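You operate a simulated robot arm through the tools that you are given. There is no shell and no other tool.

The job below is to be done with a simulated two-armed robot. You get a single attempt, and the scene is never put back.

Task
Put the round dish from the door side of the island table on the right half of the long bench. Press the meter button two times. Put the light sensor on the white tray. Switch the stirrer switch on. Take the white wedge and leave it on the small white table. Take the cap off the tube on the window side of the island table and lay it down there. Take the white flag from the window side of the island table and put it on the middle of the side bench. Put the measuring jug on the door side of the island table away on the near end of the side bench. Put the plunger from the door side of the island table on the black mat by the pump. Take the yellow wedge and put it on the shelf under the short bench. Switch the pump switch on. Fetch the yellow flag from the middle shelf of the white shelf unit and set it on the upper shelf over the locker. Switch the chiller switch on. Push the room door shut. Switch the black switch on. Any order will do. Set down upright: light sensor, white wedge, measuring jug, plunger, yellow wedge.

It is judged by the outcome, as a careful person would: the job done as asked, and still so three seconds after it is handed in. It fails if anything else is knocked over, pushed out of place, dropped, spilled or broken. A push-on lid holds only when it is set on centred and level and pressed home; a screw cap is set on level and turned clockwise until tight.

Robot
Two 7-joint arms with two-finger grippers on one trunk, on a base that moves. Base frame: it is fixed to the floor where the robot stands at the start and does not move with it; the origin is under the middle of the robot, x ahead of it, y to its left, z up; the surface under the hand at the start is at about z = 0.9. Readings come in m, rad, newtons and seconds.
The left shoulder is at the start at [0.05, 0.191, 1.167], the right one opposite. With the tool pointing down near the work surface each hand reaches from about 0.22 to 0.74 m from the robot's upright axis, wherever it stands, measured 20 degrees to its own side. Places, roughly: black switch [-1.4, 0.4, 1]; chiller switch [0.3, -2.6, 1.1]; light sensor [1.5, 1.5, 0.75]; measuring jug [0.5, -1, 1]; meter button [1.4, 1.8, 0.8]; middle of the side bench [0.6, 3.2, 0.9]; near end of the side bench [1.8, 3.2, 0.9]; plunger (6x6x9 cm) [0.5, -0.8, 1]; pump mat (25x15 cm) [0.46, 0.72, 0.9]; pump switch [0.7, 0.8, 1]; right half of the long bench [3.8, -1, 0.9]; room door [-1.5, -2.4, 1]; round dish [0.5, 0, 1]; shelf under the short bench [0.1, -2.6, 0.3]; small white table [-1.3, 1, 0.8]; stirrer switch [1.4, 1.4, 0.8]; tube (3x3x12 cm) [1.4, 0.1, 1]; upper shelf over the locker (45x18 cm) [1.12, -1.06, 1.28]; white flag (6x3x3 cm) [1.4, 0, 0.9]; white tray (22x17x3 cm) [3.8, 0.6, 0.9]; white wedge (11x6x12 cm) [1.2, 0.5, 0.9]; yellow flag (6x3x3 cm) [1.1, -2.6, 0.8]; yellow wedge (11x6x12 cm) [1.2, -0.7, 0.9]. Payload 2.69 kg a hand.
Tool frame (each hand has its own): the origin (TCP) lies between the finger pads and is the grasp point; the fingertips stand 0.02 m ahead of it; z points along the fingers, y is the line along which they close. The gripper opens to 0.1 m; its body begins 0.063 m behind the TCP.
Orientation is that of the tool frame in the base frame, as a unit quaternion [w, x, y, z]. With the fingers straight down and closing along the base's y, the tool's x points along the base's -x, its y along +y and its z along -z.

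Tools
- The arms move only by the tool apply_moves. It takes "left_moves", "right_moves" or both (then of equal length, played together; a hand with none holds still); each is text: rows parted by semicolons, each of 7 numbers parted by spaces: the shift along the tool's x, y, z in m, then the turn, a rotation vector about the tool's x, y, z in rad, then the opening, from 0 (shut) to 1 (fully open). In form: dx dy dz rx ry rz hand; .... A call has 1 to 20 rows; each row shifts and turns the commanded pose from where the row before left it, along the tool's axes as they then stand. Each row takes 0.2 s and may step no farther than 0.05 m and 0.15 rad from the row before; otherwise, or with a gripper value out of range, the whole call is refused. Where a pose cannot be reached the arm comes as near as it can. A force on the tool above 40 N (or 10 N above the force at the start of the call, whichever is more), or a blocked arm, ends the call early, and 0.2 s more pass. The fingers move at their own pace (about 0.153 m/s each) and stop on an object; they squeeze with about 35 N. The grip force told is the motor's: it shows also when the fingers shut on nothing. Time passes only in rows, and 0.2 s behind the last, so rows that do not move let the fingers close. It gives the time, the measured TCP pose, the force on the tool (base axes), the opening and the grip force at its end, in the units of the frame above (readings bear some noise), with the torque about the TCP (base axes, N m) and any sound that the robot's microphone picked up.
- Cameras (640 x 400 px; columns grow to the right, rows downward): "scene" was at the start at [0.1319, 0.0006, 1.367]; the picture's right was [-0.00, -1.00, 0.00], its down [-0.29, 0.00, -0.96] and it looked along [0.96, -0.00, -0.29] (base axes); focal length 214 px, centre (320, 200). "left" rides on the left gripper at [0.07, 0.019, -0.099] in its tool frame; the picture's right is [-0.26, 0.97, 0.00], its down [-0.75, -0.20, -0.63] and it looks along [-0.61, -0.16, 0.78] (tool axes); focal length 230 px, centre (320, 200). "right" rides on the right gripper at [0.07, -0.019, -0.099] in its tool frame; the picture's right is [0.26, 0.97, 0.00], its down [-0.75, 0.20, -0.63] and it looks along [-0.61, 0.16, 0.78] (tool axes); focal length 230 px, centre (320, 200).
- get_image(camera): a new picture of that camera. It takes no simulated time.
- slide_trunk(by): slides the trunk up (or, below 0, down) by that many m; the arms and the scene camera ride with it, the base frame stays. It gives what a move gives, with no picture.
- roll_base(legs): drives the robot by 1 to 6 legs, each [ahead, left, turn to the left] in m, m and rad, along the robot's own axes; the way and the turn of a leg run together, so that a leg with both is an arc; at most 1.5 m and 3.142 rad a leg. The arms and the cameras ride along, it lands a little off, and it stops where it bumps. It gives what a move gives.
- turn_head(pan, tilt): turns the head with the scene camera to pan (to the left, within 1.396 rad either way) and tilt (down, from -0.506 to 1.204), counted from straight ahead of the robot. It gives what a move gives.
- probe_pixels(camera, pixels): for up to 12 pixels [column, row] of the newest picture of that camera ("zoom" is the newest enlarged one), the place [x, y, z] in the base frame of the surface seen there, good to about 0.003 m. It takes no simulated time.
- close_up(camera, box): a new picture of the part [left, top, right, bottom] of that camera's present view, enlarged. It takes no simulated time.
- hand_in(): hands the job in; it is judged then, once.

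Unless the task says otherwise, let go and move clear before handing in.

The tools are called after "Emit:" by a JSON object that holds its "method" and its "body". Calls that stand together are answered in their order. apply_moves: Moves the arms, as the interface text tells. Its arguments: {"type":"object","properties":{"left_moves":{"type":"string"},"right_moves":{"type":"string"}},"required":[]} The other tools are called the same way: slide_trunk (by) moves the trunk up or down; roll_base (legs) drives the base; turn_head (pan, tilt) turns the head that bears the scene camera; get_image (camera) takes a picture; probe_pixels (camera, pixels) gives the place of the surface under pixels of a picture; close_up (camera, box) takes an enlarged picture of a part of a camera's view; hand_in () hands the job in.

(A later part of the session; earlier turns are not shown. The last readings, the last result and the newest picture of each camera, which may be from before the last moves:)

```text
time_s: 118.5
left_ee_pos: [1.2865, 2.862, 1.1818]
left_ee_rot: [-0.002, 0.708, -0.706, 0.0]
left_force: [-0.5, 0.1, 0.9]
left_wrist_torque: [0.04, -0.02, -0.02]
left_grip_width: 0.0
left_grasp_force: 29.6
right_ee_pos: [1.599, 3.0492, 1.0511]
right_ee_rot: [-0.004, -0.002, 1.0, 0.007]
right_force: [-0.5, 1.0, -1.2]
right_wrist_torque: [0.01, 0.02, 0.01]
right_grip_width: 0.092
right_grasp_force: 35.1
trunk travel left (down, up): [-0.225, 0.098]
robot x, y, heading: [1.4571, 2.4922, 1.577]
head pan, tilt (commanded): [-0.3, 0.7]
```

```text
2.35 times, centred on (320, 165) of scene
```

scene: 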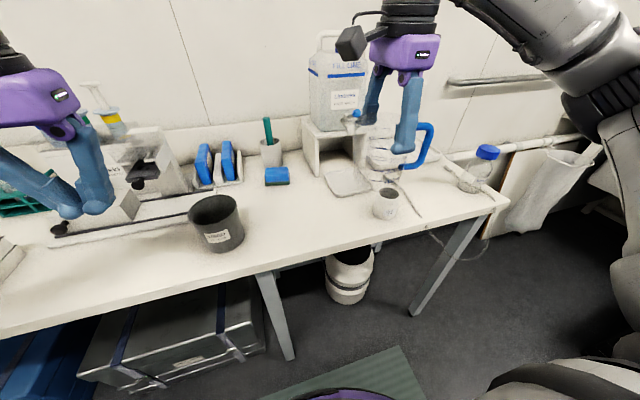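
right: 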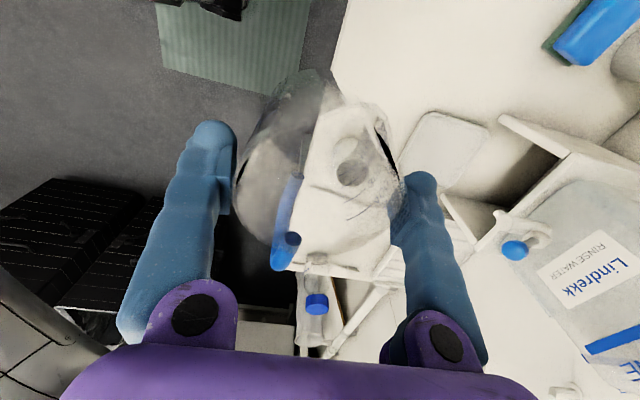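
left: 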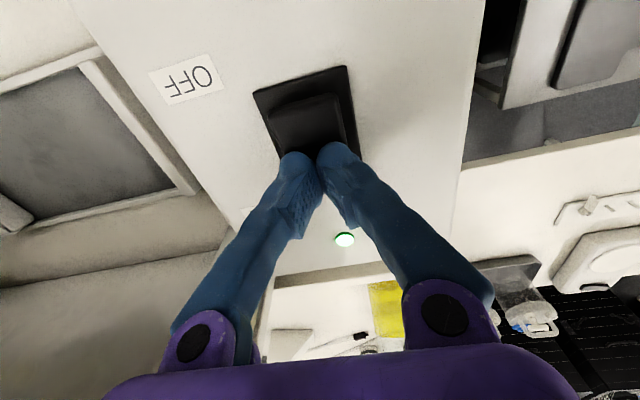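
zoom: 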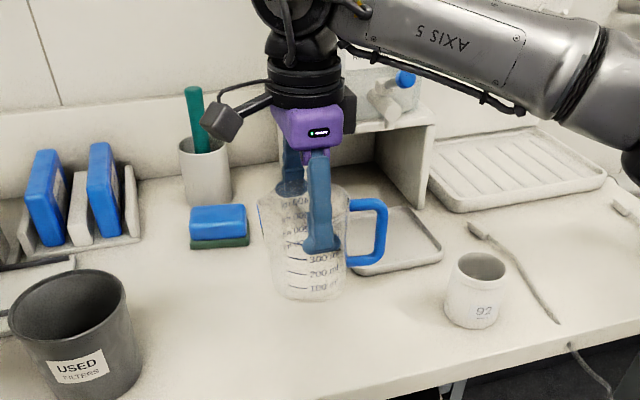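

The jug is over bare bench. I'll lower slowly until I feel contact.

Emit:
{"method": "apply_moves", "body": {"right_moves": "0 0 0.015 0 0 0 0.5; 0 0 0.012 0 0 0 0.5; 0 0 0.006 0 0 0 0.5; 0 0 0.005 0 0 0 0.5; 0 0 0.005 0 0 0 0.5; 0 0 0 0 0 0 0.5"}}

Emit:
{"method": "close_up", "body": {"camera": "scene", "box": [260, 130, 380, 250]}}

```text
time_s: 119.9
left_ee_pos: [1.2856, 2.8629, 1.1812]
left_ee_rot: [-0.001, 0.708, -0.706, 0.0]
left_force: [-0.7, -0.5, 0.1]
left_wrist_torque: [0.0, -0.02, -0.03]
left_grip_width: 0.0
left_grasp_force: 29.4
right_ee_pos: [1.5998, 3.0513, 1.0073]
right_ee_rot: [-0.002, -0.002, 1.0, 0.007]
right_force: [-0.3, 0.4, -1.1]
right_wrist_torque: [0.01, 0.03, 0.04]
right_grip_width: 0.0919
right_grasp_force: 35.6
trunk travel left (down, up): [-0.225, 0.098]
robot x, y, heading: [1.454, 2.4931, 1.575]
head pan, tilt (commanded): [-0.3, 0.7]
```

```text
3.33 times, centred on (320, 190) of scene
```

zoom: 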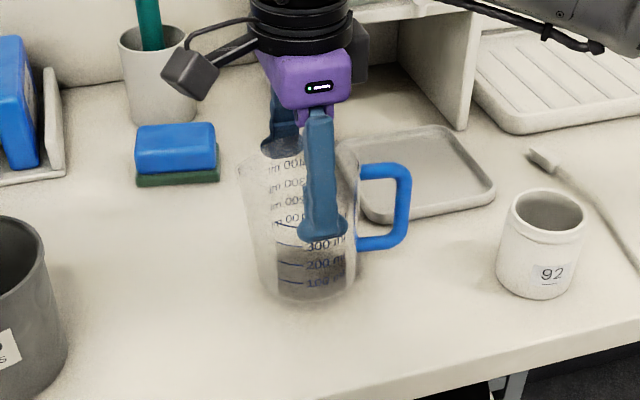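

No contact yet at TCP z=1.007. I'll continue in 4 mm steps.

Emit:
{"method": "apply_moves", "body": {"right_moves": "0 0 0.004 0 0 0 0.5; 0 0 0.004 0 0 0 0.5; 0 0 0.003 0 0 0 0.5; 0 0 0 0 0 0 0.5"}}

```text
time_s: 120.9
left_ee_pos: [1.2862, 2.8621, 1.1819]
left_ee_rot: [-0.002, 0.708, -0.706, -0.001]
left_force: [-0.9, 0.4, -0.7]
left_wrist_torque: [-0.01, -0.01, -0.01]
left_grip_width: 0.0
left_grasp_force: 29.0
right_ee_pos: [1.5996, 3.0513, 0.9973]
right_ee_rot: [-0.003, -0.002, 1.0, 0.008]
right_force: [0.4, -0.4, 14.1]
right_wrist_torque: [0.44, -0.33, -0.05]
right_grip_width: 0.0916
right_grasp_force: 35.1
trunk travel left (down, up): [-0.225, 0.098]
robot x, y, heading: [1.4582, 2.4963, 1.575]
head pan, tilt (commanded): [-0.3, 0.7]
```

Contact: 14 N upward. I'll open fully in place, then rise a little and check that the jug stays down.

Emit:
{"method": "apply_moves", "body": {"right_moves": "0 0 -0.001 0 0 0 0.93; 0 0 0 0 0 0 0.96; 0 0 0 0 0 0 1; 0 0 0 0 0 0 1; 0 0 -0.005 0 0 0 1; 0 0 -0.005 0 0 0 1; 0 0 0 0 0 0 1"}}

Emit:
{"method": "close_up", "body": {"camera": "scene", "box": [260, 130, 380, 250]}}

Emit:
{"method": "get_image", "body": {"camera": "right"}}

```text
time_s: 122.5
left_ee_pos: [1.2864, 2.8628, 1.1811]
left_ee_rot: [-0.001, 0.708, -0.707, 0.0]
left_force: [-0.8, -0.1, 0.3]
left_wrist_torque: [0.02, -0.02, -0.01]
left_grip_width: 0.0003
left_grasp_force: 29.4
right_ee_pos: [1.5986, 3.051, 1.0086]
right_ee_rot: [-0.004, -0.001, 1.0, 0.006]
right_force: [-0.4, -0.8, 0.2]
right_wrist_torque: [0.01, -0.02, 0.03]
right_grip_width: 0.1003
right_grasp_force: 0.1
trunk travel left (down, up): [-0.225, 0.098]
robot x, y, heading: [1.4581, 2.4914, 1.577]
head pan, tilt (commanded): [-0.3, 0.7]
```

```text
3.33 times, centred on (320, 190) of scene
```

zoom: 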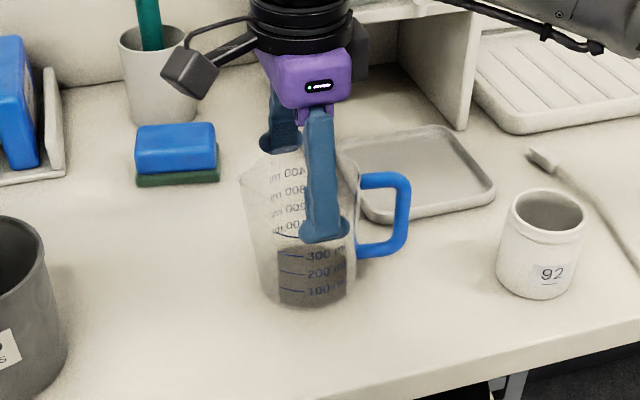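

```text
taken
```

right: 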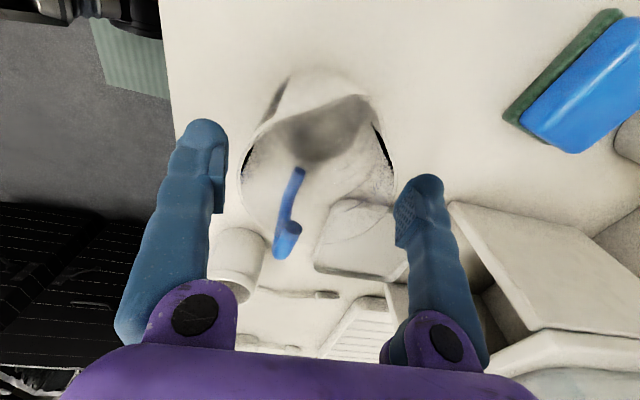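

The jug stayed on the bench and both fingers show gaps (left bigger). I'll shift 2 mm toward +y for clearance and rise straight up.

Emit:
{"method": "apply_moves", "body": {"right_moves": "0 0.002 -0.005 0 0 0 1; 0 0 -0.01 0 0 0 1; 0 0 -0.015 0 0 0 1; 0 0 -0.02 0 0 0 1; 0 0 0 0 0 0 1"}}

Emit:
{"method": "close_up", "body": {"camera": "scene", "box": [260, 130, 380, 250]}}

```text
time_s: 123.7
left_ee_pos: [1.287, 2.8633, 1.1794]
left_ee_rot: [0.0, 0.709, -0.705, 0.0]
left_force: [0.3, 0.4, 0.2]
left_wrist_torque: [-0.01, 0.01, 0.04]
left_grip_width: 0.0005
left_grasp_force: 29.3
right_ee_pos: [1.5999, 3.0526, 1.0583]
right_ee_rot: [-0.004, -0.001, 1.0, 0.007]
right_force: [0.1, -0.1, -0.3]
right_wrist_torque: [-0.01, 0.01, 0.02]
right_grip_width: 0.1
right_grasp_force: 0.1
trunk travel left (down, up): [-0.225, 0.098]
robot x, y, heading: [1.4575, 2.4961, 1.576]
head pan, tilt (commanded): [-0.3, 0.7]
```

```text
3.33 times, centred on (320, 190) of scene
```

zoom: 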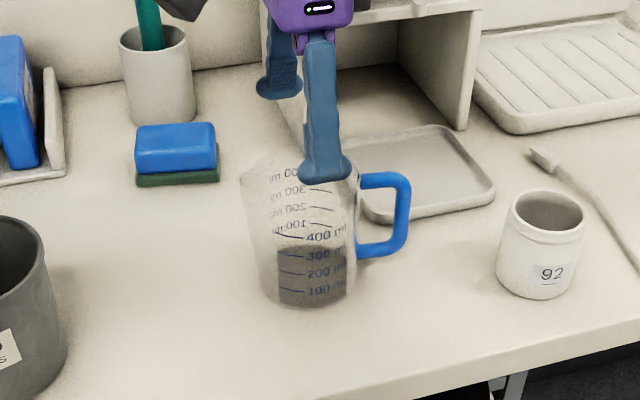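

The jug stands upright and free at the near end of the bench. I'll raise and retract the right hand, then back off and turn around to face the meter table.

Emit:
{"method": "apply_moves", "body": {"right_moves": "0 0 -0.04 0 0 0 1; 0 0 -0.04 0 0 0 1; 0 0 -0.04 0 0 0 1; 0 0 -0.04 0 0 0 1; 0 -0.04 0 0 0 0 1; 0 -0.04 0 0 0 0 0.5; 0 -0.04 0 0 0 0 0; -0.02 -0.03 0 0 0 0 0"}}

Emit:
{"method": "roll_base", "body": {"legs": [[-0.1, 0, 0], [0, 0, -1.571], [0, 0, -1.571]]}}

Emit:
{"method": "turn_head", "body": {"pan": 0.0, "tilt": 0.6}}

Emit:
{"method": "get_image", "body": {"camera": "scene"}}

```text
time_s: 125.5
left_ee_pos: [1.2877, 2.8624, 1.181]
left_ee_rot: [0.0, 0.708, -0.706, -0.002]
left_force: [0.8, -0.7, -0.7]
left_wrist_torque: [0.02, 0.02, 0.01]
left_grip_width: 0.0003
left_grasp_force: 29.3
right_ee_pos: [1.6238, 2.8997, 1.2154]
right_ee_rot: [-0.003, 0.0, 1.0, 0.008]
right_force: [0.5, 0.4, -0.7]
right_wrist_torque: [0.0, 0.04, 0.0]
right_grip_width: 0.0
right_grasp_force: 29.6
trunk travel left (down, up): [-0.225, 0.098]
robot x, y, heading: [1.456, 2.4911, 1.573]
head pan, tilt (commanded): [-0.3, 0.7]
```

```text
time_s: 134.3
left_ee_pos: [1.6314, 2.0267, 1.1797]
left_ee_rot: [0.0, 0.703, 0.712, -0.001]
left_force: [0.3, 0.2, -0.8]
left_wrist_torque: [-0.04, 0.02, -0.03]
left_grip_width: 0.0001
left_grasp_force: 29.8
right_ee_pos: [1.2956, 1.9868, 1.2152]
right_ee_rot: [0.007, 1.0, 0.007, 0.004]
right_force: [0.3, 0.0, -1.0]
right_wrist_torque: [0.04, 0.02, 0.02]
right_grip_width: 0.0
right_grasp_force: 29.5
trunk travel left (down, up): [-0.225, 0.098]
robot x, y, heading: [1.4536, 2.3892, -1.559]
head pan, tilt (commanded): [-0.3, 0.7]
```

```text
time_s: 135.1
left_ee_pos: [1.6313, 2.0263, 1.1814]
left_ee_rot: [0.001, 0.702, 0.712, -0.001]
left_force: [0.4, -0.8, -1.0]
left_wrist_torque: [0.0, -0.01, -0.01]
left_grip_width: 0.0001
left_grasp_force: 29.6
right_ee_pos: [1.2952, 1.9863, 1.2158]
right_ee_rot: [0.008, 1.0, 0.007, 0.004]
right_force: [0.2, 0.1, -0.4]
right_wrist_torque: [0.0, 0.0, 0.0]
right_grip_width: 0.0
right_grasp_force: 29.7
trunk travel left (down, up): [-0.225, 0.098]
robot x, y, heading: [1.4563, 2.3975, -1.56]
head pan, tilt (commanded): [0.0, 0.6]
```

```text
taken
```

scene: 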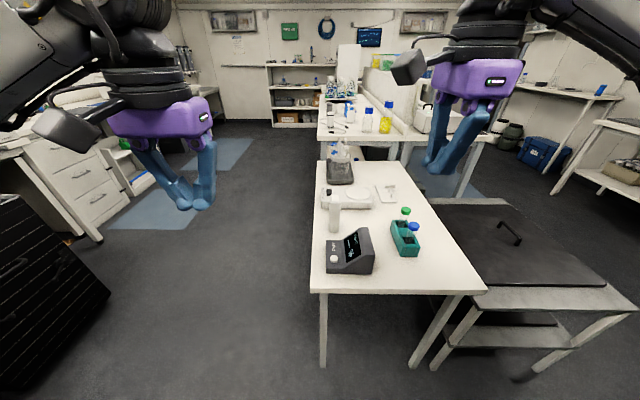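

The meter table is ahead: the dark meter at (350,252), a white post at (335,212), the stirrer behind it at (345,193) and a teal tube rack at (405,238). I'll zoom in and probe.

Emit:
{"method": "close_up", "body": {"camera": "scene", "box": [300, 160, 440, 290]}}

Emit:
{"method": "probe_pixels", "body": {"camera": "scene", "pixels": [[334, 258], [350, 240], [345, 268], [335, 205], [335, 225], [345, 200], [360, 193], [327, 192], [405, 225], [318, 290], [470, 290], [330, 160]]}}

```text
3.08 times, centred on (370, 225) of scene
```

zoom: 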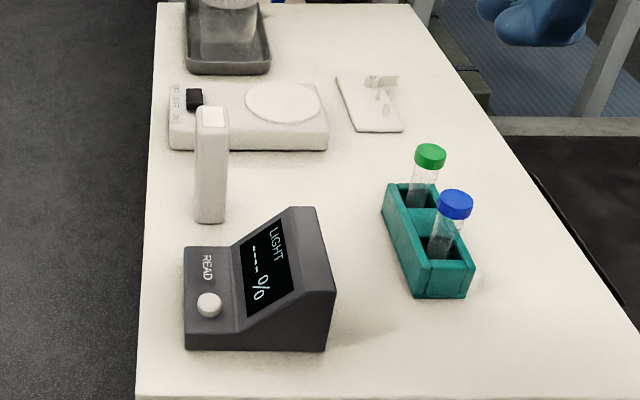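

```text
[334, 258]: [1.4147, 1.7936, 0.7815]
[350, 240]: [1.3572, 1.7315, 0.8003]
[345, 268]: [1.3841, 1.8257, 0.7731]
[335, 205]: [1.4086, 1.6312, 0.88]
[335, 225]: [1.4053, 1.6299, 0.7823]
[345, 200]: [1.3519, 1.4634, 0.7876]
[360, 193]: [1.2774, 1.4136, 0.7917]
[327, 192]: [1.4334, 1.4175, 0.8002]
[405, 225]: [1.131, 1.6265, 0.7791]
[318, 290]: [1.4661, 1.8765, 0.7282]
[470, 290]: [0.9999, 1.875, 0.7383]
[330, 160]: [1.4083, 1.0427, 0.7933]
```

The READ button is at about (1.415,1.794,0.78), the white sensor post at (1.405,1.62), and the stirrer's black switch at (1.433,1.418). The best standing place is the east side facing -x; I'll probe that aisle before driving.

Emit:
{"method": "probe_pixels", "body": {"camera": "scene", "pixels": [[100, 300], [105, 235], [200, 210], [160, 330], [250, 250], [20, 200], [230, 150], [310, 140], [320, 130], [260, 130]]}}

Emit:
{"method": "turn_head", "body": {"pan": 0.8, "tilt": 0.5}}

Emit:
{"method": "get_image", "body": {"camera": "scene"}}

```text
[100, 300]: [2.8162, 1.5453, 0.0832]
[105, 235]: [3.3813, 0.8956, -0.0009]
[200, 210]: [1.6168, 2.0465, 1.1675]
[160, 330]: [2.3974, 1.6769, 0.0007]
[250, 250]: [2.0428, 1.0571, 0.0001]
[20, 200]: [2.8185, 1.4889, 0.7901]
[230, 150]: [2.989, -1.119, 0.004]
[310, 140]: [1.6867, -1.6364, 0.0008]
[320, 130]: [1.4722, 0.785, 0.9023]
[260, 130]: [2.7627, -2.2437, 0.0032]
```

```text
time_s: 136.2
left_ee_pos: [1.6316, 2.0281, 1.1804]
left_ee_rot: [0.0, 0.702, 0.713, -0.002]
left_force: [0.6, 0.1, 0.7]
left_wrist_torque: [0.01, -0.01, 0.01]
left_grip_width: 0.0
left_grasp_force: 29.6
right_ee_pos: [1.2951, 1.9857, 1.2158]
right_ee_rot: [0.007, 1.0, 0.007, 0.003]
right_force: [-0.5, 0.4, 0.8]
right_wrist_torque: [-0.01, -0.02, -0.04]
right_grip_width: 0.0001
right_grasp_force: 29.4
trunk travel left (down, up): [-0.225, 0.098]
robot x, y, heading: [1.4562, 2.3966, -1.555]
head pan, tilt (commanded): [0.799, 0.499]
```

```text
taken
```

scene: 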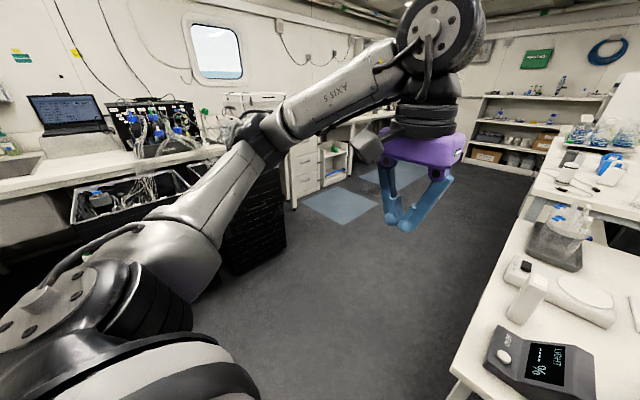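

The east aisle is clear out to x≈2.8. I'll return the right wrist to neutral, then drive to about (2.0,1.6) facing the meter table from the east.

Emit:
{"method": "apply_moves", "body": {"right_moves": "0 0 0 0 0 -0.143 0; 0 0 0 0 0 -0.143 0; 0 0 0 0 0 -0.143 0; 0 0 0 0 0 -0.143 0; 0 0 0 0 0 -0.143 0; 0 0 0 0 0 -0.143 0; 0 0 0 0 0 -0.143 0; 0 0 0 0 0 -0.143 0; 0 0 0 0 0 -0.143 0; 0 0 0 0 0 -0.143 0; 0 0 0 0 0 -0.141 0"}}

Emit:
{"method": "roll_base", "body": {"legs": [[0, 0.56, 0], [0.79, 0, 0], [0, 0, -1.582]]}}

Emit:
{"method": "turn_head", "body": {"pan": 0.0, "tilt": 0.7}}

Emit:
{"method": "get_image", "body": {"camera": "scene"}}

```text
time_s: 138.6
left_ee_pos: [1.6315, 2.0275, 1.1798]
left_ee_rot: [-0.001, 0.702, 0.712, -0.002]
left_force: [0.3, -0.1, 0.5]
left_wrist_torque: [0.03, 0.01, -0.01]
left_grip_width: 0.0
left_grasp_force: 29.8
right_ee_pos: [1.2956, 1.9862, 1.2166]
right_ee_rot: [0.008, 0.702, 0.713, -0.002]
right_force: [0.0, -1.6, 1.4]
right_wrist_torque: [-0.03, -0.02, 0.01]
right_grip_width: 0.0
right_grasp_force: 30.0
trunk travel left (down, up): [-0.225, 0.098]
robot x, y, heading: [1.4628, 2.3932, -1.557]
head pan, tilt (commanded): [0.799, 0.499]
```

```text
time_s: 151.7
left_ee_pos: [1.6597, 1.4439, 1.1814]
left_ee_rot: [0.0, 1.0, 0.002, 0.0]
left_force: [0.9, 0.5, 0.4]
left_wrist_torque: [-0.02, -0.01, -0.03]
left_grip_width: 0.0
left_grasp_force: 29.7
right_ee_pos: [1.621, 1.7797, 1.2157]
right_ee_rot: [0.003, 1.0, 0.001, -0.006]
right_force: [-0.5, -0.7, 0.3]
right_wrist_torque: [0.0, -0.01, -0.02]
right_grip_width: 0.0
right_grasp_force: 29.6
trunk travel left (down, up): [-0.225, 0.098]
robot x, y, heading: [2.0261, 1.6157, -3.138]
head pan, tilt (commanded): [0.799, 0.499]
```

```text
time_s: 152.9
left_ee_pos: [1.6595, 1.4439, 1.1814]
left_ee_rot: [-0.001, 1.0, 0.002, -0.001]
left_force: [-0.4, -0.5, -0.6]
left_wrist_torque: [-0.02, -0.02, -0.02]
left_grip_width: 0.0001
left_grasp_force: 29.8
right_ee_pos: [1.6217, 1.7813, 1.215]
right_ee_rot: [0.004, 1.0, 0.002, -0.007]
right_force: [-0.3, 0.0, -0.6]
right_wrist_torque: [-0.03, 0.0, 0.02]
right_grip_width: 0.0
right_grasp_force: 29.1
trunk travel left (down, up): [-0.225, 0.098]
robot x, y, heading: [2.0261, 1.6123, -3.136]
head pan, tilt (commanded): [0.0, 0.7]
```

```text
taken
```

scene: 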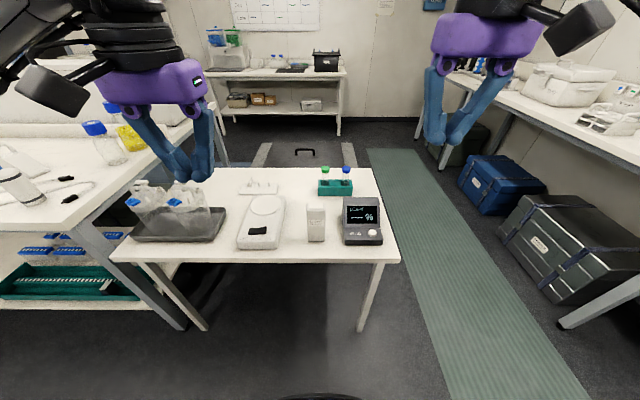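

The table lies ahead: stirrer at (262,222), sensor at (316,223), meter at (360,222). I'll zoom in and probe each.

Emit:
{"method": "close_up", "body": {"camera": "scene", "box": [230, 165, 400, 270]}}

Emit:
{"method": "probe_pixels", "body": {"camera": "zoom", "pixels": [[540, 263], [500, 265], [325, 170], [325, 200], [325, 260], [100, 250], [130, 243], [85, 253], [150, 200], [420, 350], [300, 165], [350, 165]]}}

```text
3.76 times, centred on (315, 218) of scene
```

zoom: 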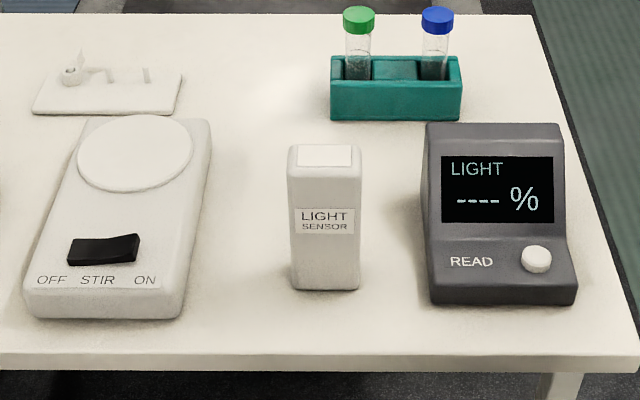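

```text
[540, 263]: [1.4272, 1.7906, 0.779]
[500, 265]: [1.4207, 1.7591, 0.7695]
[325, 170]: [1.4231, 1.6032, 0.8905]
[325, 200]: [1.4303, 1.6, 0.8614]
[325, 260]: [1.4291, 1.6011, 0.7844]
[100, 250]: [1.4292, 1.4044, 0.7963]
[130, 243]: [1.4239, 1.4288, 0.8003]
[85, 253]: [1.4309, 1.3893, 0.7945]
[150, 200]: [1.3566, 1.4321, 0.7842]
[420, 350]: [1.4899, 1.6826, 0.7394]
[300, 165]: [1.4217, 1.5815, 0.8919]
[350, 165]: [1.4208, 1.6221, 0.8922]
```

Sensor stands at (1.43,1.60) with its top at z≈0.892; the READ button is at (1.427,1.791,0.779); the STIR rocker's ON end (robot's right, y≈1.43) is raised, so it is off. I'll bring both closed hands above their targets.

Emit:
{"method": "apply_moves", "body": {"left_moves": "-0.0467 0.0018 0 0 0 0 0; -0.0467 0.0018 0 0 0 0 0; -0.0467 0.0018 0 0 0 0 0; -0.0467 0.0018 0 0 0 0 0; -0.0467 0.0018 0 0 0 0 0; 0 0 0.0389 0 0 0 0; 0 0 0.0389 0 0 0 0; 0 0 0.0389 0 0 0 0; 0 0 0.0389 0 0 0 0; 0 0 0.0389 0 0 0 0; 0 0 0.0389 0 0 0 0; 0 0 0.0389 0 0 0 0; 0 0 0.0389 0 0 0 0; 0 0 0 0 0 0 0", "right_moves": "-0.039 -0.0019 0 0 0 0 0; -0.039 -0.0019 0 0 0 0 0; -0.039 -0.0019 0 0 0 0 0; -0.039 -0.0019 0 0 0 0 0; -0.039 -0.0019 0 0 0 0 0; 0 0 0.0456 0 0 0 0; 0 0 0.0456 0 0 0 0; 0 0 0.0456 0 0 0 0; 0 0 0.0456 0 0 0 0; 0 0 0.0456 0 0 0 0; 0 0 0.0456 0 0 0 0; 0 0 0.0456 0 0 0 0; 0 0 0.0456 0 0 0 0; 0 0 0 0 0 0 0"}}

Emit:
{"method": "get_image", "body": {"camera": "left"}}

Emit:
{"method": "get_image", "body": {"camera": "right"}}

Emit:
{"method": "close_up", "body": {"camera": "scene", "box": [230, 165, 400, 270]}}

```text
time_s: 155.9
left_ee_pos: [1.4277, 1.4345, 0.8701]
left_ee_rot: [-0.001, 1.0, 0.003, 0.0]
left_force: [0.1, 0.0, 0.6]
left_wrist_torque: [0.04, 0.04, -0.02]
left_grip_width: 0.0005
left_grasp_force: 29.2
right_ee_pos: [1.4253, 1.7883, 0.8535]
right_ee_rot: [0.004, 1.0, 0.003, -0.006]
right_force: [0.3, 0.0, 0.4]
right_wrist_torque: [0.0, 0.0, 0.0]
right_grip_width: 0.0
right_grasp_force: 29.3
trunk travel left (down, up): [-0.225, 0.098]
robot x, y, heading: [2.0332, 1.6108, -3.132]
head pan, tilt (commanded): [0.0, 0.7]
```

```text
taken
```

left: 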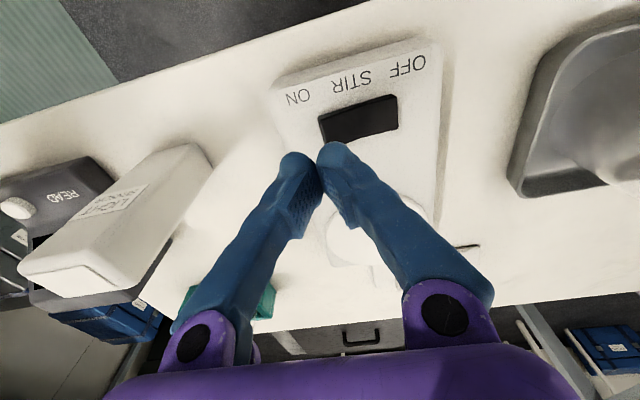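

```text
taken
```

right: 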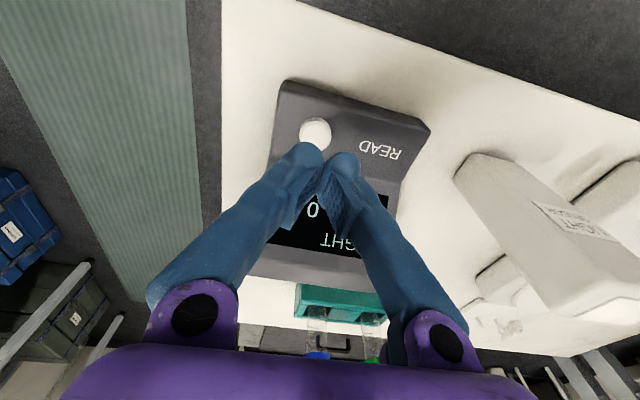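

```text
3.76 times, centred on (315, 218) of scene
```

zoom: 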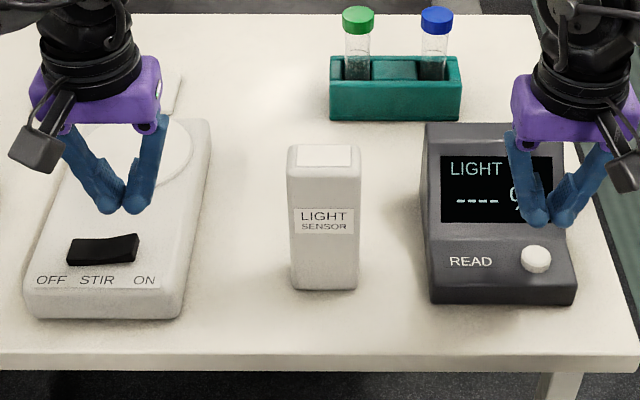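

In the left picture the TCP axis meets the stirrer at about (320,135), right at the rocker's ON edge. I'll probe the rocker and the READ button from the wrist pictures for exact aim.

Emit:
{"method": "probe_pixels", "body": {"camera": "left", "pixels": [[330, 130], [340, 125], [325, 118], [390, 110], [360, 118], [335, 140], [395, 125]]}}

Emit:
{"method": "probe_pixels", "body": {"camera": "right", "pixels": [[315, 128], [315, 120], [305, 130], [325, 130], [315, 138], [350, 130]]}}

```text
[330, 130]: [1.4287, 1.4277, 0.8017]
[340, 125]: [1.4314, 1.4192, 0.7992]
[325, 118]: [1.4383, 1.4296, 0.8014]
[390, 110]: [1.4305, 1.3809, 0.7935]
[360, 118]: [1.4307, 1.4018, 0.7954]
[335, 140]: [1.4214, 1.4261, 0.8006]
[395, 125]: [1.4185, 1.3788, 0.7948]
```

```text
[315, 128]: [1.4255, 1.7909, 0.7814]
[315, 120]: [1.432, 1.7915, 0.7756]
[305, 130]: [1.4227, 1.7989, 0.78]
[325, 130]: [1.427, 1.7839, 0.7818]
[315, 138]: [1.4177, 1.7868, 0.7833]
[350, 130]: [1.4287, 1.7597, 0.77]
```

Aim confirmed: rocker ON end at (1.43,1.425,0.801). I'll press it with the left hand now.

Emit:
{"method": "apply_moves", "body": {"left_moves": "0 0.0065 0 0 0 0 0; 0 0 0.035 0 0 0 0; 0 0 0.01 0 0 0 0; 0 0 0.005 0 0 0 0; 0 0 0.004 0 0 0 0; 0 0 0.003 0 0 0 0; 0 0 0.002 0 0 0 0; 0 0 0 0 0 0 0"}}

Emit:
{"method": "get_image", "body": {"camera": "left"}}

```text
time_s: 157.7
left_ee_pos: [1.4273, 1.4283, 0.8122]
left_ee_rot: [0.001, 1.0, 0.002, -0.003]
left_force: [-2.9, -3.1, 11.2]
left_wrist_torque: [-0.1, 0.01, -0.04]
left_grip_width: 0.0002
left_grasp_force: 29.4
right_ee_pos: [1.4249, 1.7878, 0.8539]
right_ee_rot: [0.004, 1.0, 0.002, -0.007]
right_force: [0.9, 0.1, -0.1]
right_wrist_torque: [0.0, 0.0, -0.01]
right_grip_width: 0.0002
right_grasp_force: 29.5
trunk travel left (down, up): [-0.225, 0.098]
robot x, y, heading: [2.029, 1.6119, -3.137]
head pan, tilt (commanded): [0.0, 0.7]
heard: click
```

```text
taken
```

left: 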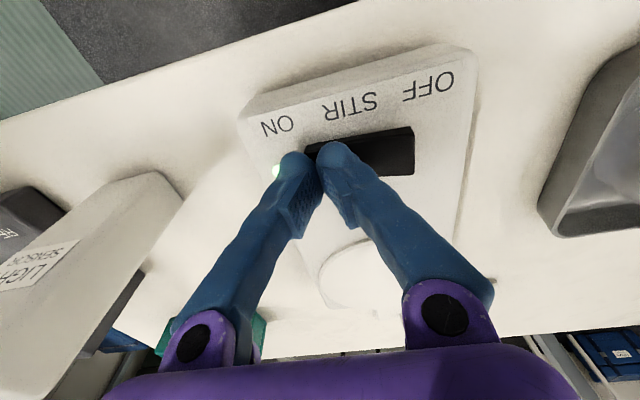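

A click was heard and a green lamp shows at (275,170): the stirrer is on. I'll raise the left hand and press READ once with the right.

Emit:
{"method": "apply_moves", "body": {"left_moves": "0 0 -0.03 0 0 0 0; 0 0 -0.04 0 0 0 0; 0 0 -0.04 0 0 0 0; 0 0 -0.04 0 0 0 0; 0 0 -0.04 0 0 0 0; 0 0 -0.04 0 0 0 0; 0 0 0 0 0 0 0; 0 0 0 0 0 0 0", "right_moves": "0 -0.002 0.03 0 0 0 0; 0 0 0.012 0 0 0 0; 0 0 0.006 0 0 0 0; 0 0 0.003 0 0 0 0; 0 0 0.002 0 0 0 0; 0 0 0.002 0 0 0 0; 0 0 0.002 0 0 0 0; 0 0 0 0 0 0 0"}}

Emit:
{"method": "close_up", "body": {"camera": "scene", "box": [230, 165, 400, 270]}}

```text
time_s: 159.5
left_ee_pos: [1.4296, 1.4291, 1.043]
left_ee_rot: [0.0, 1.0, 0.003, 0.0]
left_force: [0.6, -0.9, -0.6]
left_wrist_torque: [0.01, 0.0, 0.01]
left_grip_width: 0.0
left_grasp_force: 29.6
right_ee_pos: [1.4211, 1.7883, 0.7974]
right_ee_rot: [0.003, 1.0, 0.001, -0.007]
right_force: [-0.5, 0.3, -0.6]
right_wrist_torque: [0.0, -0.01, -0.04]
right_grip_width: 0.0002
right_grasp_force: 29.7
trunk travel left (down, up): [-0.225, 0.098]
robot x, y, heading: [2.0304, 1.6187, -3.135]
head pan, tilt (commanded): [0.0, 0.7]
```

```text
3.76 times, centred on (315, 218) of scene
```

zoom: 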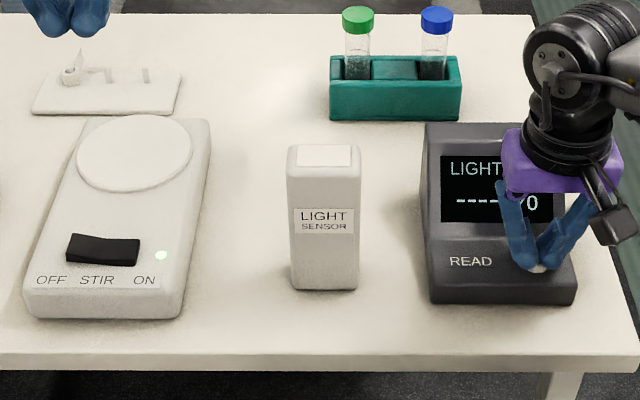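

No force yet; the button's edge shows just under the tips at (537,268). I'll nudge 3 mm toward +x and keep lowering in small steps.

Emit:
{"method": "apply_moves", "body": {"right_moves": "0.004 -0.001 0.001 0 0 0 0; 0 0 0.002 0 0 0 0; 0 0 0.002 0 0 0 0; 0 0 0.002 0 0 0 0; 0 0 0 0 0 0 0"}}

Emit:
{"method": "close_up", "body": {"camera": "scene", "box": [330, 190, 400, 250]}}

```text
time_s: 160.7
left_ee_pos: [1.43, 1.4302, 1.0433]
left_ee_rot: [-0.001, 1.0, 0.002, -0.001]
left_force: [0.1, -0.1, 0.0]
left_wrist_torque: [-0.02, -0.04, -0.02]
left_grip_width: 0.0
left_grasp_force: 29.7
right_ee_pos: [1.4247, 1.7898, 0.791]
right_ee_rot: [0.003, 1.0, 0.001, -0.008]
right_force: [1.0, 0.6, 8.7]
right_wrist_torque: [0.03, -0.02, -0.02]
right_grip_width: 0.0061
right_grasp_force: 29.9
trunk travel left (down, up): [-0.225, 0.098]
robot x, y, heading: [2.0242, 1.6119, -3.137]
head pan, tilt (commanded): [0.0, 0.7]
heard: click
```

```text
6.67 times, centred on (365, 220) of scene
```

zoom: 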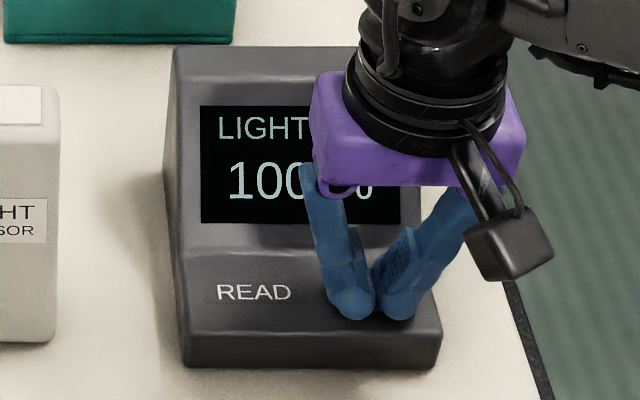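

One click, and the display now reads 100 %. The button has nosed between the tips (6 mm opening), so I'll open slightly before lifting off.

Emit:
{"method": "apply_moves", "body": {"right_moves": "0 0 0 0 0 0 0.2; 0 0 -0.003 0 0 0 0.2; 0 0 -0.007 0 0 0 0.2; 0 0 -0.015 0 0 0 0.2; 0 0 0 0 0 0 0; 0 0 0 0 0 0 0"}}

Emit:
{"method": "close_up", "body": {"camera": "scene", "box": [330, 190, 400, 250]}}

Emit:
{"method": "get_image", "body": {"camera": "right"}}

```text
time_s: 162.1
left_ee_pos: [1.4288, 1.4298, 1.0429]
left_ee_rot: [-0.001, 1.0, 0.003, -0.001]
left_force: [0.2, 0.5, -0.2]
left_wrist_torque: [0.01, -0.01, 0.04]
left_grip_width: 0.0
left_grasp_force: 29.6
right_ee_pos: [1.4241, 1.7909, 0.814]
right_ee_rot: [0.004, 1.0, 0.002, -0.006]
right_force: [-0.3, 0.6, -0.6]
right_wrist_torque: [-0.04, 0.01, -0.01]
right_grip_width: 0.0001
right_grasp_force: 30.2
trunk travel left (down, up): [-0.225, 0.098]
robot x, y, heading: [2.0279, 1.6143, -3.14]
head pan, tilt (commanded): [0.0, 0.7]
```

```text
6.67 times, centred on (365, 220) of scene
```

zoom: 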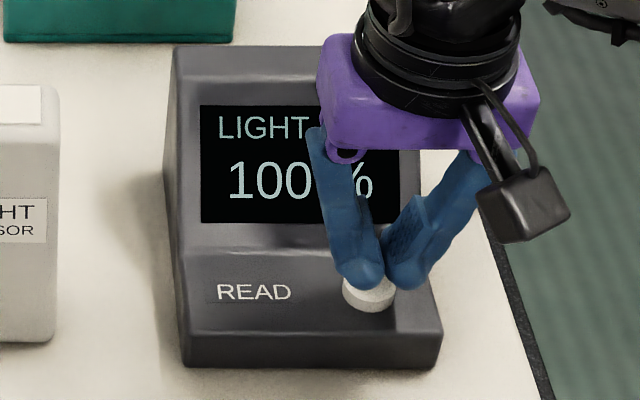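

```text
taken
```

right: 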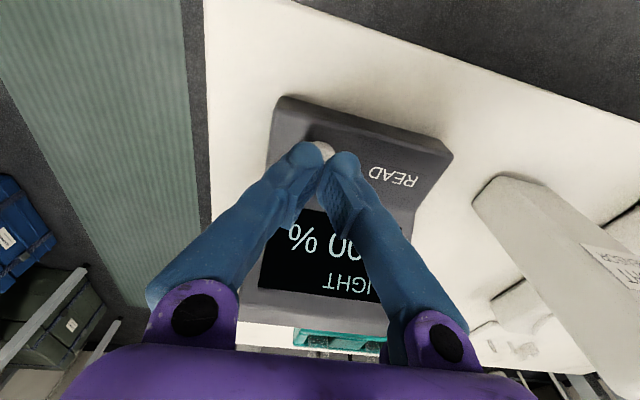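

The button popped back up. For the second press I'll shift about 6 mm so that one fingertip meets the button's middle, and press once more.

Emit:
{"method": "apply_moves", "body": {"right_moves": "0.002 -0.007 0 0 0 0 0; 0 0 0.008 0 0 0 0; 0 0 0.004 0 0 0 0; 0 0 0.003 0 0 0 0; 0 0 0.002 0 0 0 0; 0 0 0.002 0 0 0 0; 0 0 0 0 0 0 0"}}

Emit:
{"method": "close_up", "body": {"camera": "scene", "box": [330, 190, 400, 250]}}

```text
time_s: 163.7
left_ee_pos: [1.4291, 1.4296, 1.042]
left_ee_rot: [-0.001, 1.0, 0.002, -0.001]
left_force: [0.2, 0.8, -0.3]
left_wrist_torque: [-0.04, 0.01, 0.0]
left_grip_width: 0.0001
left_grasp_force: 29.2
right_ee_pos: [1.4262, 1.7976, 0.7965]
right_ee_rot: [0.003, 1.0, 0.001, -0.007]
right_force: [0.4, 0.2, 1.6]
right_wrist_torque: [0.03, 0.03, 0.02]
right_grip_width: 0.0
right_grasp_force: 29.6
trunk travel left (down, up): [-0.225, 0.098]
robot x, y, heading: [2.0265, 1.6109, -3.137]
head pan, tilt (commanded): [0.0, 0.7]
```

```text
6.67 times, centred on (365, 220) of scene
```

zoom: 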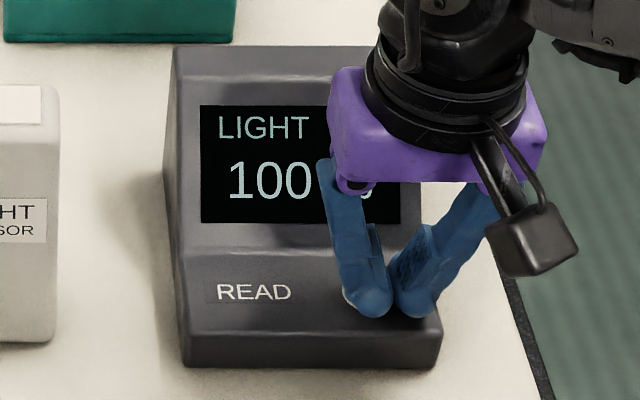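

Light contact (about 1.6 N) and no click yet. I'll press a few millimetres more.

Emit:
{"method": "apply_moves", "body": {"right_moves": "0 0 0.002 0 0 0 0; 0 0 0.002 0 0 0 0; 0 0 0 0 0 0 0"}}

```text
time_s: 164.5
left_ee_pos: [1.4295, 1.4297, 1.0425]
left_ee_rot: [-0.002, 1.0, 0.002, 0.0]
left_force: [-0.1, -0.1, -0.4]
left_wrist_torque: [-0.01, 0.0, -0.01]
left_grip_width: 0.0
left_grasp_force: 29.3
right_ee_pos: [1.4264, 1.7973, 0.7912]
right_ee_rot: [0.003, 1.0, 0.003, -0.007]
right_force: [0.0, -2.0, 3.7]
right_wrist_torque: [-0.05, -0.01, 0.03]
right_grip_width: 0.0061
right_grasp_force: 29.5
trunk travel left (down, up): [-0.225, 0.098]
robot x, y, heading: [2.0296, 1.6151, -3.135]
head pan, tilt (commanded): [0.0, 0.7]
heard: click
```

Second click heard. I'll open slightly and lift the right hand well clear.

Emit:
{"method": "apply_moves", "body": {"right_moves": "0 0 0 0 0 0 0.2; 0 0 -0.003 0 0 0 0.2; 0 0 -0.007 0 0 0 0.2; 0 0 -0.03 0 0 0 0.2; 0 0 -0.04 0 0 0 0.2; 0 0 -0.04 0 0 0 0.2; 0 0 -0.04 0 0 0 0.2; 0 0 -0.04 0 0 0 0.2"}}

Emit:
{"method": "close_up", "body": {"camera": "scene", "box": [230, 165, 400, 270]}}

Emit:
{"method": "get_image", "body": {"camera": "left"}}

```text
time_s: 166.3
left_ee_pos: [1.4289, 1.4295, 1.0424]
left_ee_rot: [-0.001, 1.0, 0.003, -0.001]
left_force: [0.6, -0.8, 0.3]
left_wrist_torque: [-0.01, 0.01, 0.02]
left_grip_width: 0.0
left_grasp_force: 29.5
right_ee_pos: [1.429, 1.7988, 0.9908]
right_ee_rot: [0.003, 1.0, 0.002, -0.006]
right_force: [0.9, 0.1, -0.7]
right_wrist_torque: [-0.01, -0.03, 0.01]
right_grip_width: 0.0204
right_grasp_force: 0.0
trunk travel left (down, up): [-0.225, 0.098]
robot x, y, heading: [2.0273, 1.6162, -3.135]
head pan, tilt (commanded): [0.0, 0.7]
```

```text
3.76 times, centred on (315, 218) of scene
```

zoom: 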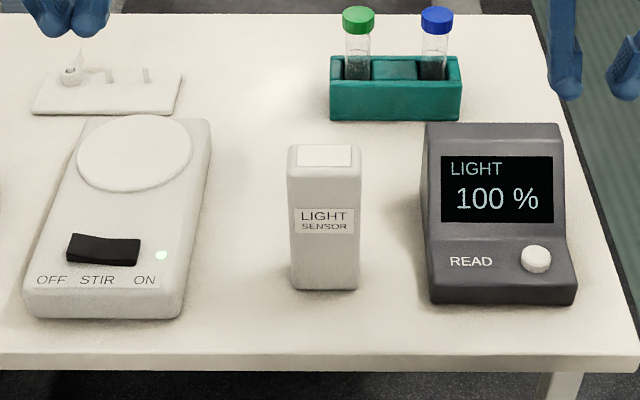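

```text
taken
```

left: 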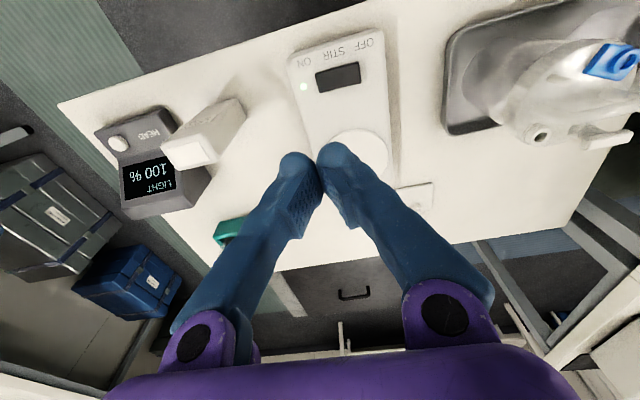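

Both devices look right: stirrer lamp lit, meter at 100 %. Next is the light sensor; I'll measure its top face from the left wrist picture.

Emit:
{"method": "close_up", "body": {"camera": "left", "box": [140, 80, 260, 190]}}

Emit:
{"method": "probe_pixels", "body": {"camera": "left", "pixels": [[190, 153], [168, 150], [185, 166], [210, 160], [200, 140], [175, 145], [212, 145], [240, 115], [222, 140], [205, 105]]}}

```text
3.64 times, centred on (200, 135) of left
```

zoom: 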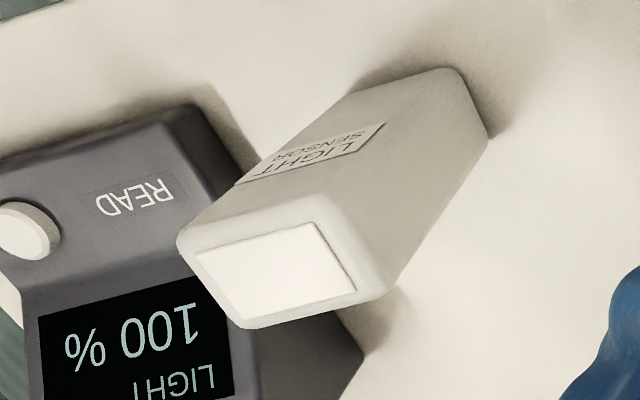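

```text
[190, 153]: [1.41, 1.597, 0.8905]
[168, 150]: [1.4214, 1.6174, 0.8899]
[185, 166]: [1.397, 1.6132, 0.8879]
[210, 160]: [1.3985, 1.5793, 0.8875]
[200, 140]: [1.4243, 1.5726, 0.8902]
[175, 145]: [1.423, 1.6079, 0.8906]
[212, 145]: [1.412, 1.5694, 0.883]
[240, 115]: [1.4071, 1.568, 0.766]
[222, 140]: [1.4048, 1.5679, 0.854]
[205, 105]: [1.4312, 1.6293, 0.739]
```

The sensor is about 5.3×3.8 cm, centred at (1.412,1.596), top at 0.89, base at 0.74. I'll move the left hand aside and bring the open right hand over it.

Emit:
{"method": "apply_moves", "body": {"left_moves": "0 0.04 0 0 0 0 0; 0 0.04 0 0 0 0 0; 0 0.04 0 0 0 0 0; 0 0 0 0 0 0 0; 0 0 0 0 0 0 0; 0 0 0 0 0 0 0; 0 0 0 0 0 0 0; 0 0 0 0 0 0 0", "right_moves": "-0.003 0.04 -0.01 0 0 0 1; -0.003 0.04 0 0 0 0 1; -0.003 0.04 0 0 0 0 1; -0.003 0.04 0 0 0 0 1; -0.005 0.0428 0 0 0 0 1; 0 0 0.04 0 0 0 1; 0 0 0.02 0 0 0 1; 0 0 0 0 0 0 1"}}

Emit:
{"method": "get_image", "body": {"camera": "right"}}

Emit:
{"method": "close_up", "body": {"camera": "scene", "box": [250, 140, 400, 260]}}

```text
time_s: 168.1
left_ee_pos: [1.4278, 1.3088, 1.0418]
left_ee_rot: [0.0, 1.0, 0.002, -0.001]
left_force: [0.2, -0.1, -0.1]
left_wrist_torque: [0.02, 0.0, 0.01]
left_grip_width: 0.0002
left_grasp_force: 29.0
right_ee_pos: [1.4115, 1.5954, 0.9415]
right_ee_rot: [0.003, 1.0, 0.002, -0.007]
right_force: [0.3, -0.4, 0.2]
right_wrist_torque: [-0.02, -0.01, 0.01]
right_grip_width: 0.0999
right_grasp_force: 0.0
trunk travel left (down, up): [-0.225, 0.098]
robot x, y, heading: [2.0272, 1.6122, -3.138]
head pan, tilt (commanded): [0.0, 0.7]
```

```text
taken
```

right: 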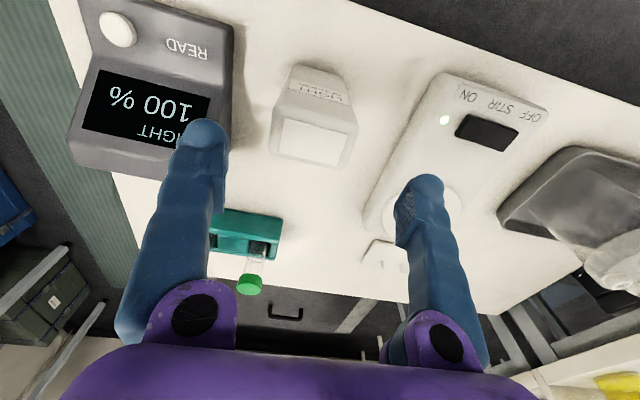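

```text
3.33 times, centred on (325, 200) of scene
```

zoom: 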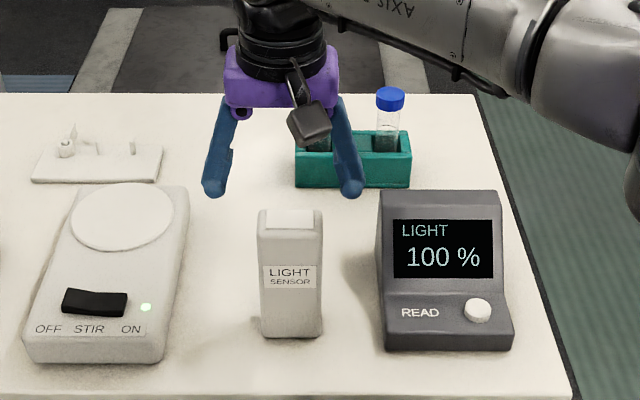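

The sensor's top centre is at (313,143), about 5 mm off in y. I'll correct, descend to grip depth and close.

Emit:
{"method": "apply_moves", "body": {"right_moves": "0 -0.004 0.02 0 0 0 1; 0 0 0.03 0 0 0 1; 0 0 0.03 0 0 0 1; 0 0 0.016 0 0 0 1; 0 0 0 0 0 0 0.8; 0 0 0 0 0 0 0.6; 0 0 0 0 0 0 0.4; 0 0 0 0 0 0 0.2; 0 0 0 0 0 0 0"}}

Emit:
{"method": "close_up", "body": {"camera": "scene", "box": [250, 140, 400, 260]}}

```text
time_s: 170.1
left_ee_pos: [1.4287, 1.3089, 1.0419]
left_ee_rot: [-0.001, 1.0, 0.003, -0.001]
left_force: [0.1, 0.0, 0.4]
left_wrist_torque: [0.0, 0.0, 0.02]
left_grip_width: 0.0
left_grasp_force: 29.7
right_ee_pos: [1.41, 1.5977, 0.8467]
right_ee_rot: [0.004, 1.0, 0.001, -0.007]
right_force: [-0.2, 0.7, 1.1]
right_wrist_torque: [-0.01, 0.11, 0.0]
right_grip_width: 0.0624
right_grasp_force: 35.0
trunk travel left (down, up): [-0.225, 0.098]
robot x, y, heading: [2.0282, 1.6157, -3.142]
head pan, tilt (commanded): [0.0, 0.7]
```

```text
3.33 times, centred on (325, 200) of scene
```

zoom: 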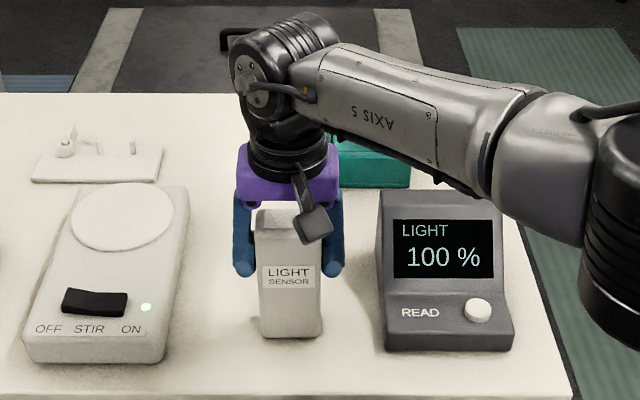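

Firm grip at 62 mm. I'll lift the sensor straight up, then draw it back toward the robot.

Emit:
{"method": "apply_moves", "body": {"right_moves": "0 0 -0.02 0 0 0 0; 0 0 -0.04 0 0 0 0; 0 0 -0.045 0 0 0 0; 0 0 -0.045 0 0 0 0; 0 0 -0.045 0 0 0 0; 0 0 -0.045 0 0 0 0; 0 0 -0.045 0 0 0 0; 0.04 -0.02 0 0 0 0 0; 0.04 -0.02 0 0 0 0 0; 0.04 -0.02 0 0 0 0 0; 0.04 -0.02 0 0 0 0 0; 0.04 -0.02 0 0 0 0 0; 0 0 0 0 0 0 0", "left_moves": "0 0 0 0 0 0 0; 0 0 0 0 0 0 0; 0 0 -0.03 0 0 0 0; 0 0 -0.04 0 0 0 0; 0 0 -0.04 0 0 0 0; 0 0 -0.03 0 0 0 0; 0.04 0 0 0 0 0 0; 0.04 0 0 0 0 0 0; 0.04 -0.02 0 0 0 0 0; 0.04 -0.02 0 0 0 0 0; 0.04 -0.02 0 0 0 0 0; 0.02 -0.02 0 0 0 0 0; 0 0 0 0 0 0 0"}}

Emit:
{"method": "get_image", "body": {"camera": "scene"}}

```text
time_s: 172.9
left_ee_pos: [1.6468, 1.3882, 1.1818]
left_ee_rot: [-0.002, 1.0, 0.003, 0.0]
left_force: [-0.9, 0.7, 0.5]
left_wrist_torque: [0.04, -0.02, 0.04]
left_grip_width: 0.0
left_grasp_force: 29.4
right_ee_pos: [1.6134, 1.7017, 1.1288]
right_ee_rot: [0.003, 1.0, 0.001, -0.006]
right_force: [0.0, -0.7, -3.3]
right_wrist_torque: [0.0, -0.02, 0.01]
right_grip_width: 0.0627
right_grasp_force: 35.4
trunk travel left (down, up): [-0.225, 0.098]
robot x, y, heading: [2.0289, 1.6151, -3.14]
head pan, tilt (commanded): [0.0, 0.7]
```

```text
taken
```

scene: 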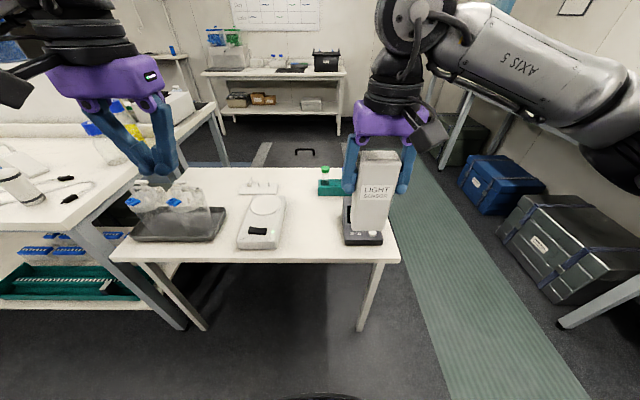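

The sensor is held upright. I'll back off, turn around to face the long bench in the east and move along to the white tray.

Emit:
{"method": "roll_base", "body": {"legs": [[-0.15, 0, 0], [0, 0, 1.571], [0, 0, 1.571], [0, -1.0, 0]]}}

Emit:
{"method": "turn_head", "body": {"pan": 0.0, "tilt": 0.4}}

Emit:
{"method": "get_image", "body": {"camera": "scene"}}

```text
time_s: 190.6
left_ee_pos: [2.5868, 0.8613, 1.1822]
left_ee_rot: [0.001, -0.016, 1.0, 0.0]
left_force: [0.2, -1.1, -0.1]
left_wrist_torque: [0.0, 0.0, 0.03]
left_grip_width: 0.0001
left_grasp_force: 29.6
right_ee_pos: [2.6274, 0.5487, 1.1293]
right_ee_rot: [0.006, -0.017, 1.0, 0.004]
right_force: [0.0, -0.9, -2.4]
right_wrist_torque: [0.01, 0.0, 0.0]
right_grip_width: 0.0626
right_grasp_force: 35.0
trunk travel left (down, up): [-0.225, 0.098]
robot x, y, heading: [2.2127, 0.6259, 0.033]
head pan, tilt (commanded): [0.0, 0.7]
```

```text
time_s: 191.4
left_ee_pos: [2.5874, 0.8617, 1.1828]
left_ee_rot: [0.001, -0.016, 1.0, -0.002]
left_force: [0.3, 0.1, -0.1]
left_wrist_torque: [-0.03, 0.03, 0.01]
left_grip_width: 0.0
left_grasp_force: 29.8
right_ee_pos: [2.628, 0.5495, 1.128]
right_ee_rot: [0.006, -0.016, 1.0, 0.004]
right_force: [0.5, -1.0, -2.5]
right_wrist_torque: [0.0, 0.0, -0.02]
right_grip_width: 0.0624
right_grasp_force: 34.9
trunk travel left (down, up): [-0.225, 0.098]
robot x, y, heading: [2.2101, 0.629, 0.031]
head pan, tilt (commanded): [0.0, 0.4]
```

```text
taken
```

scene: 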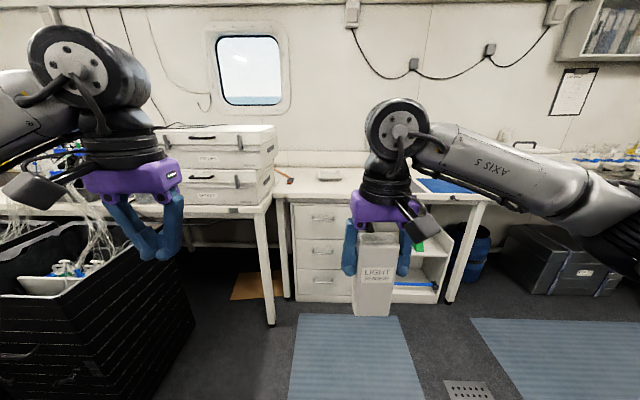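

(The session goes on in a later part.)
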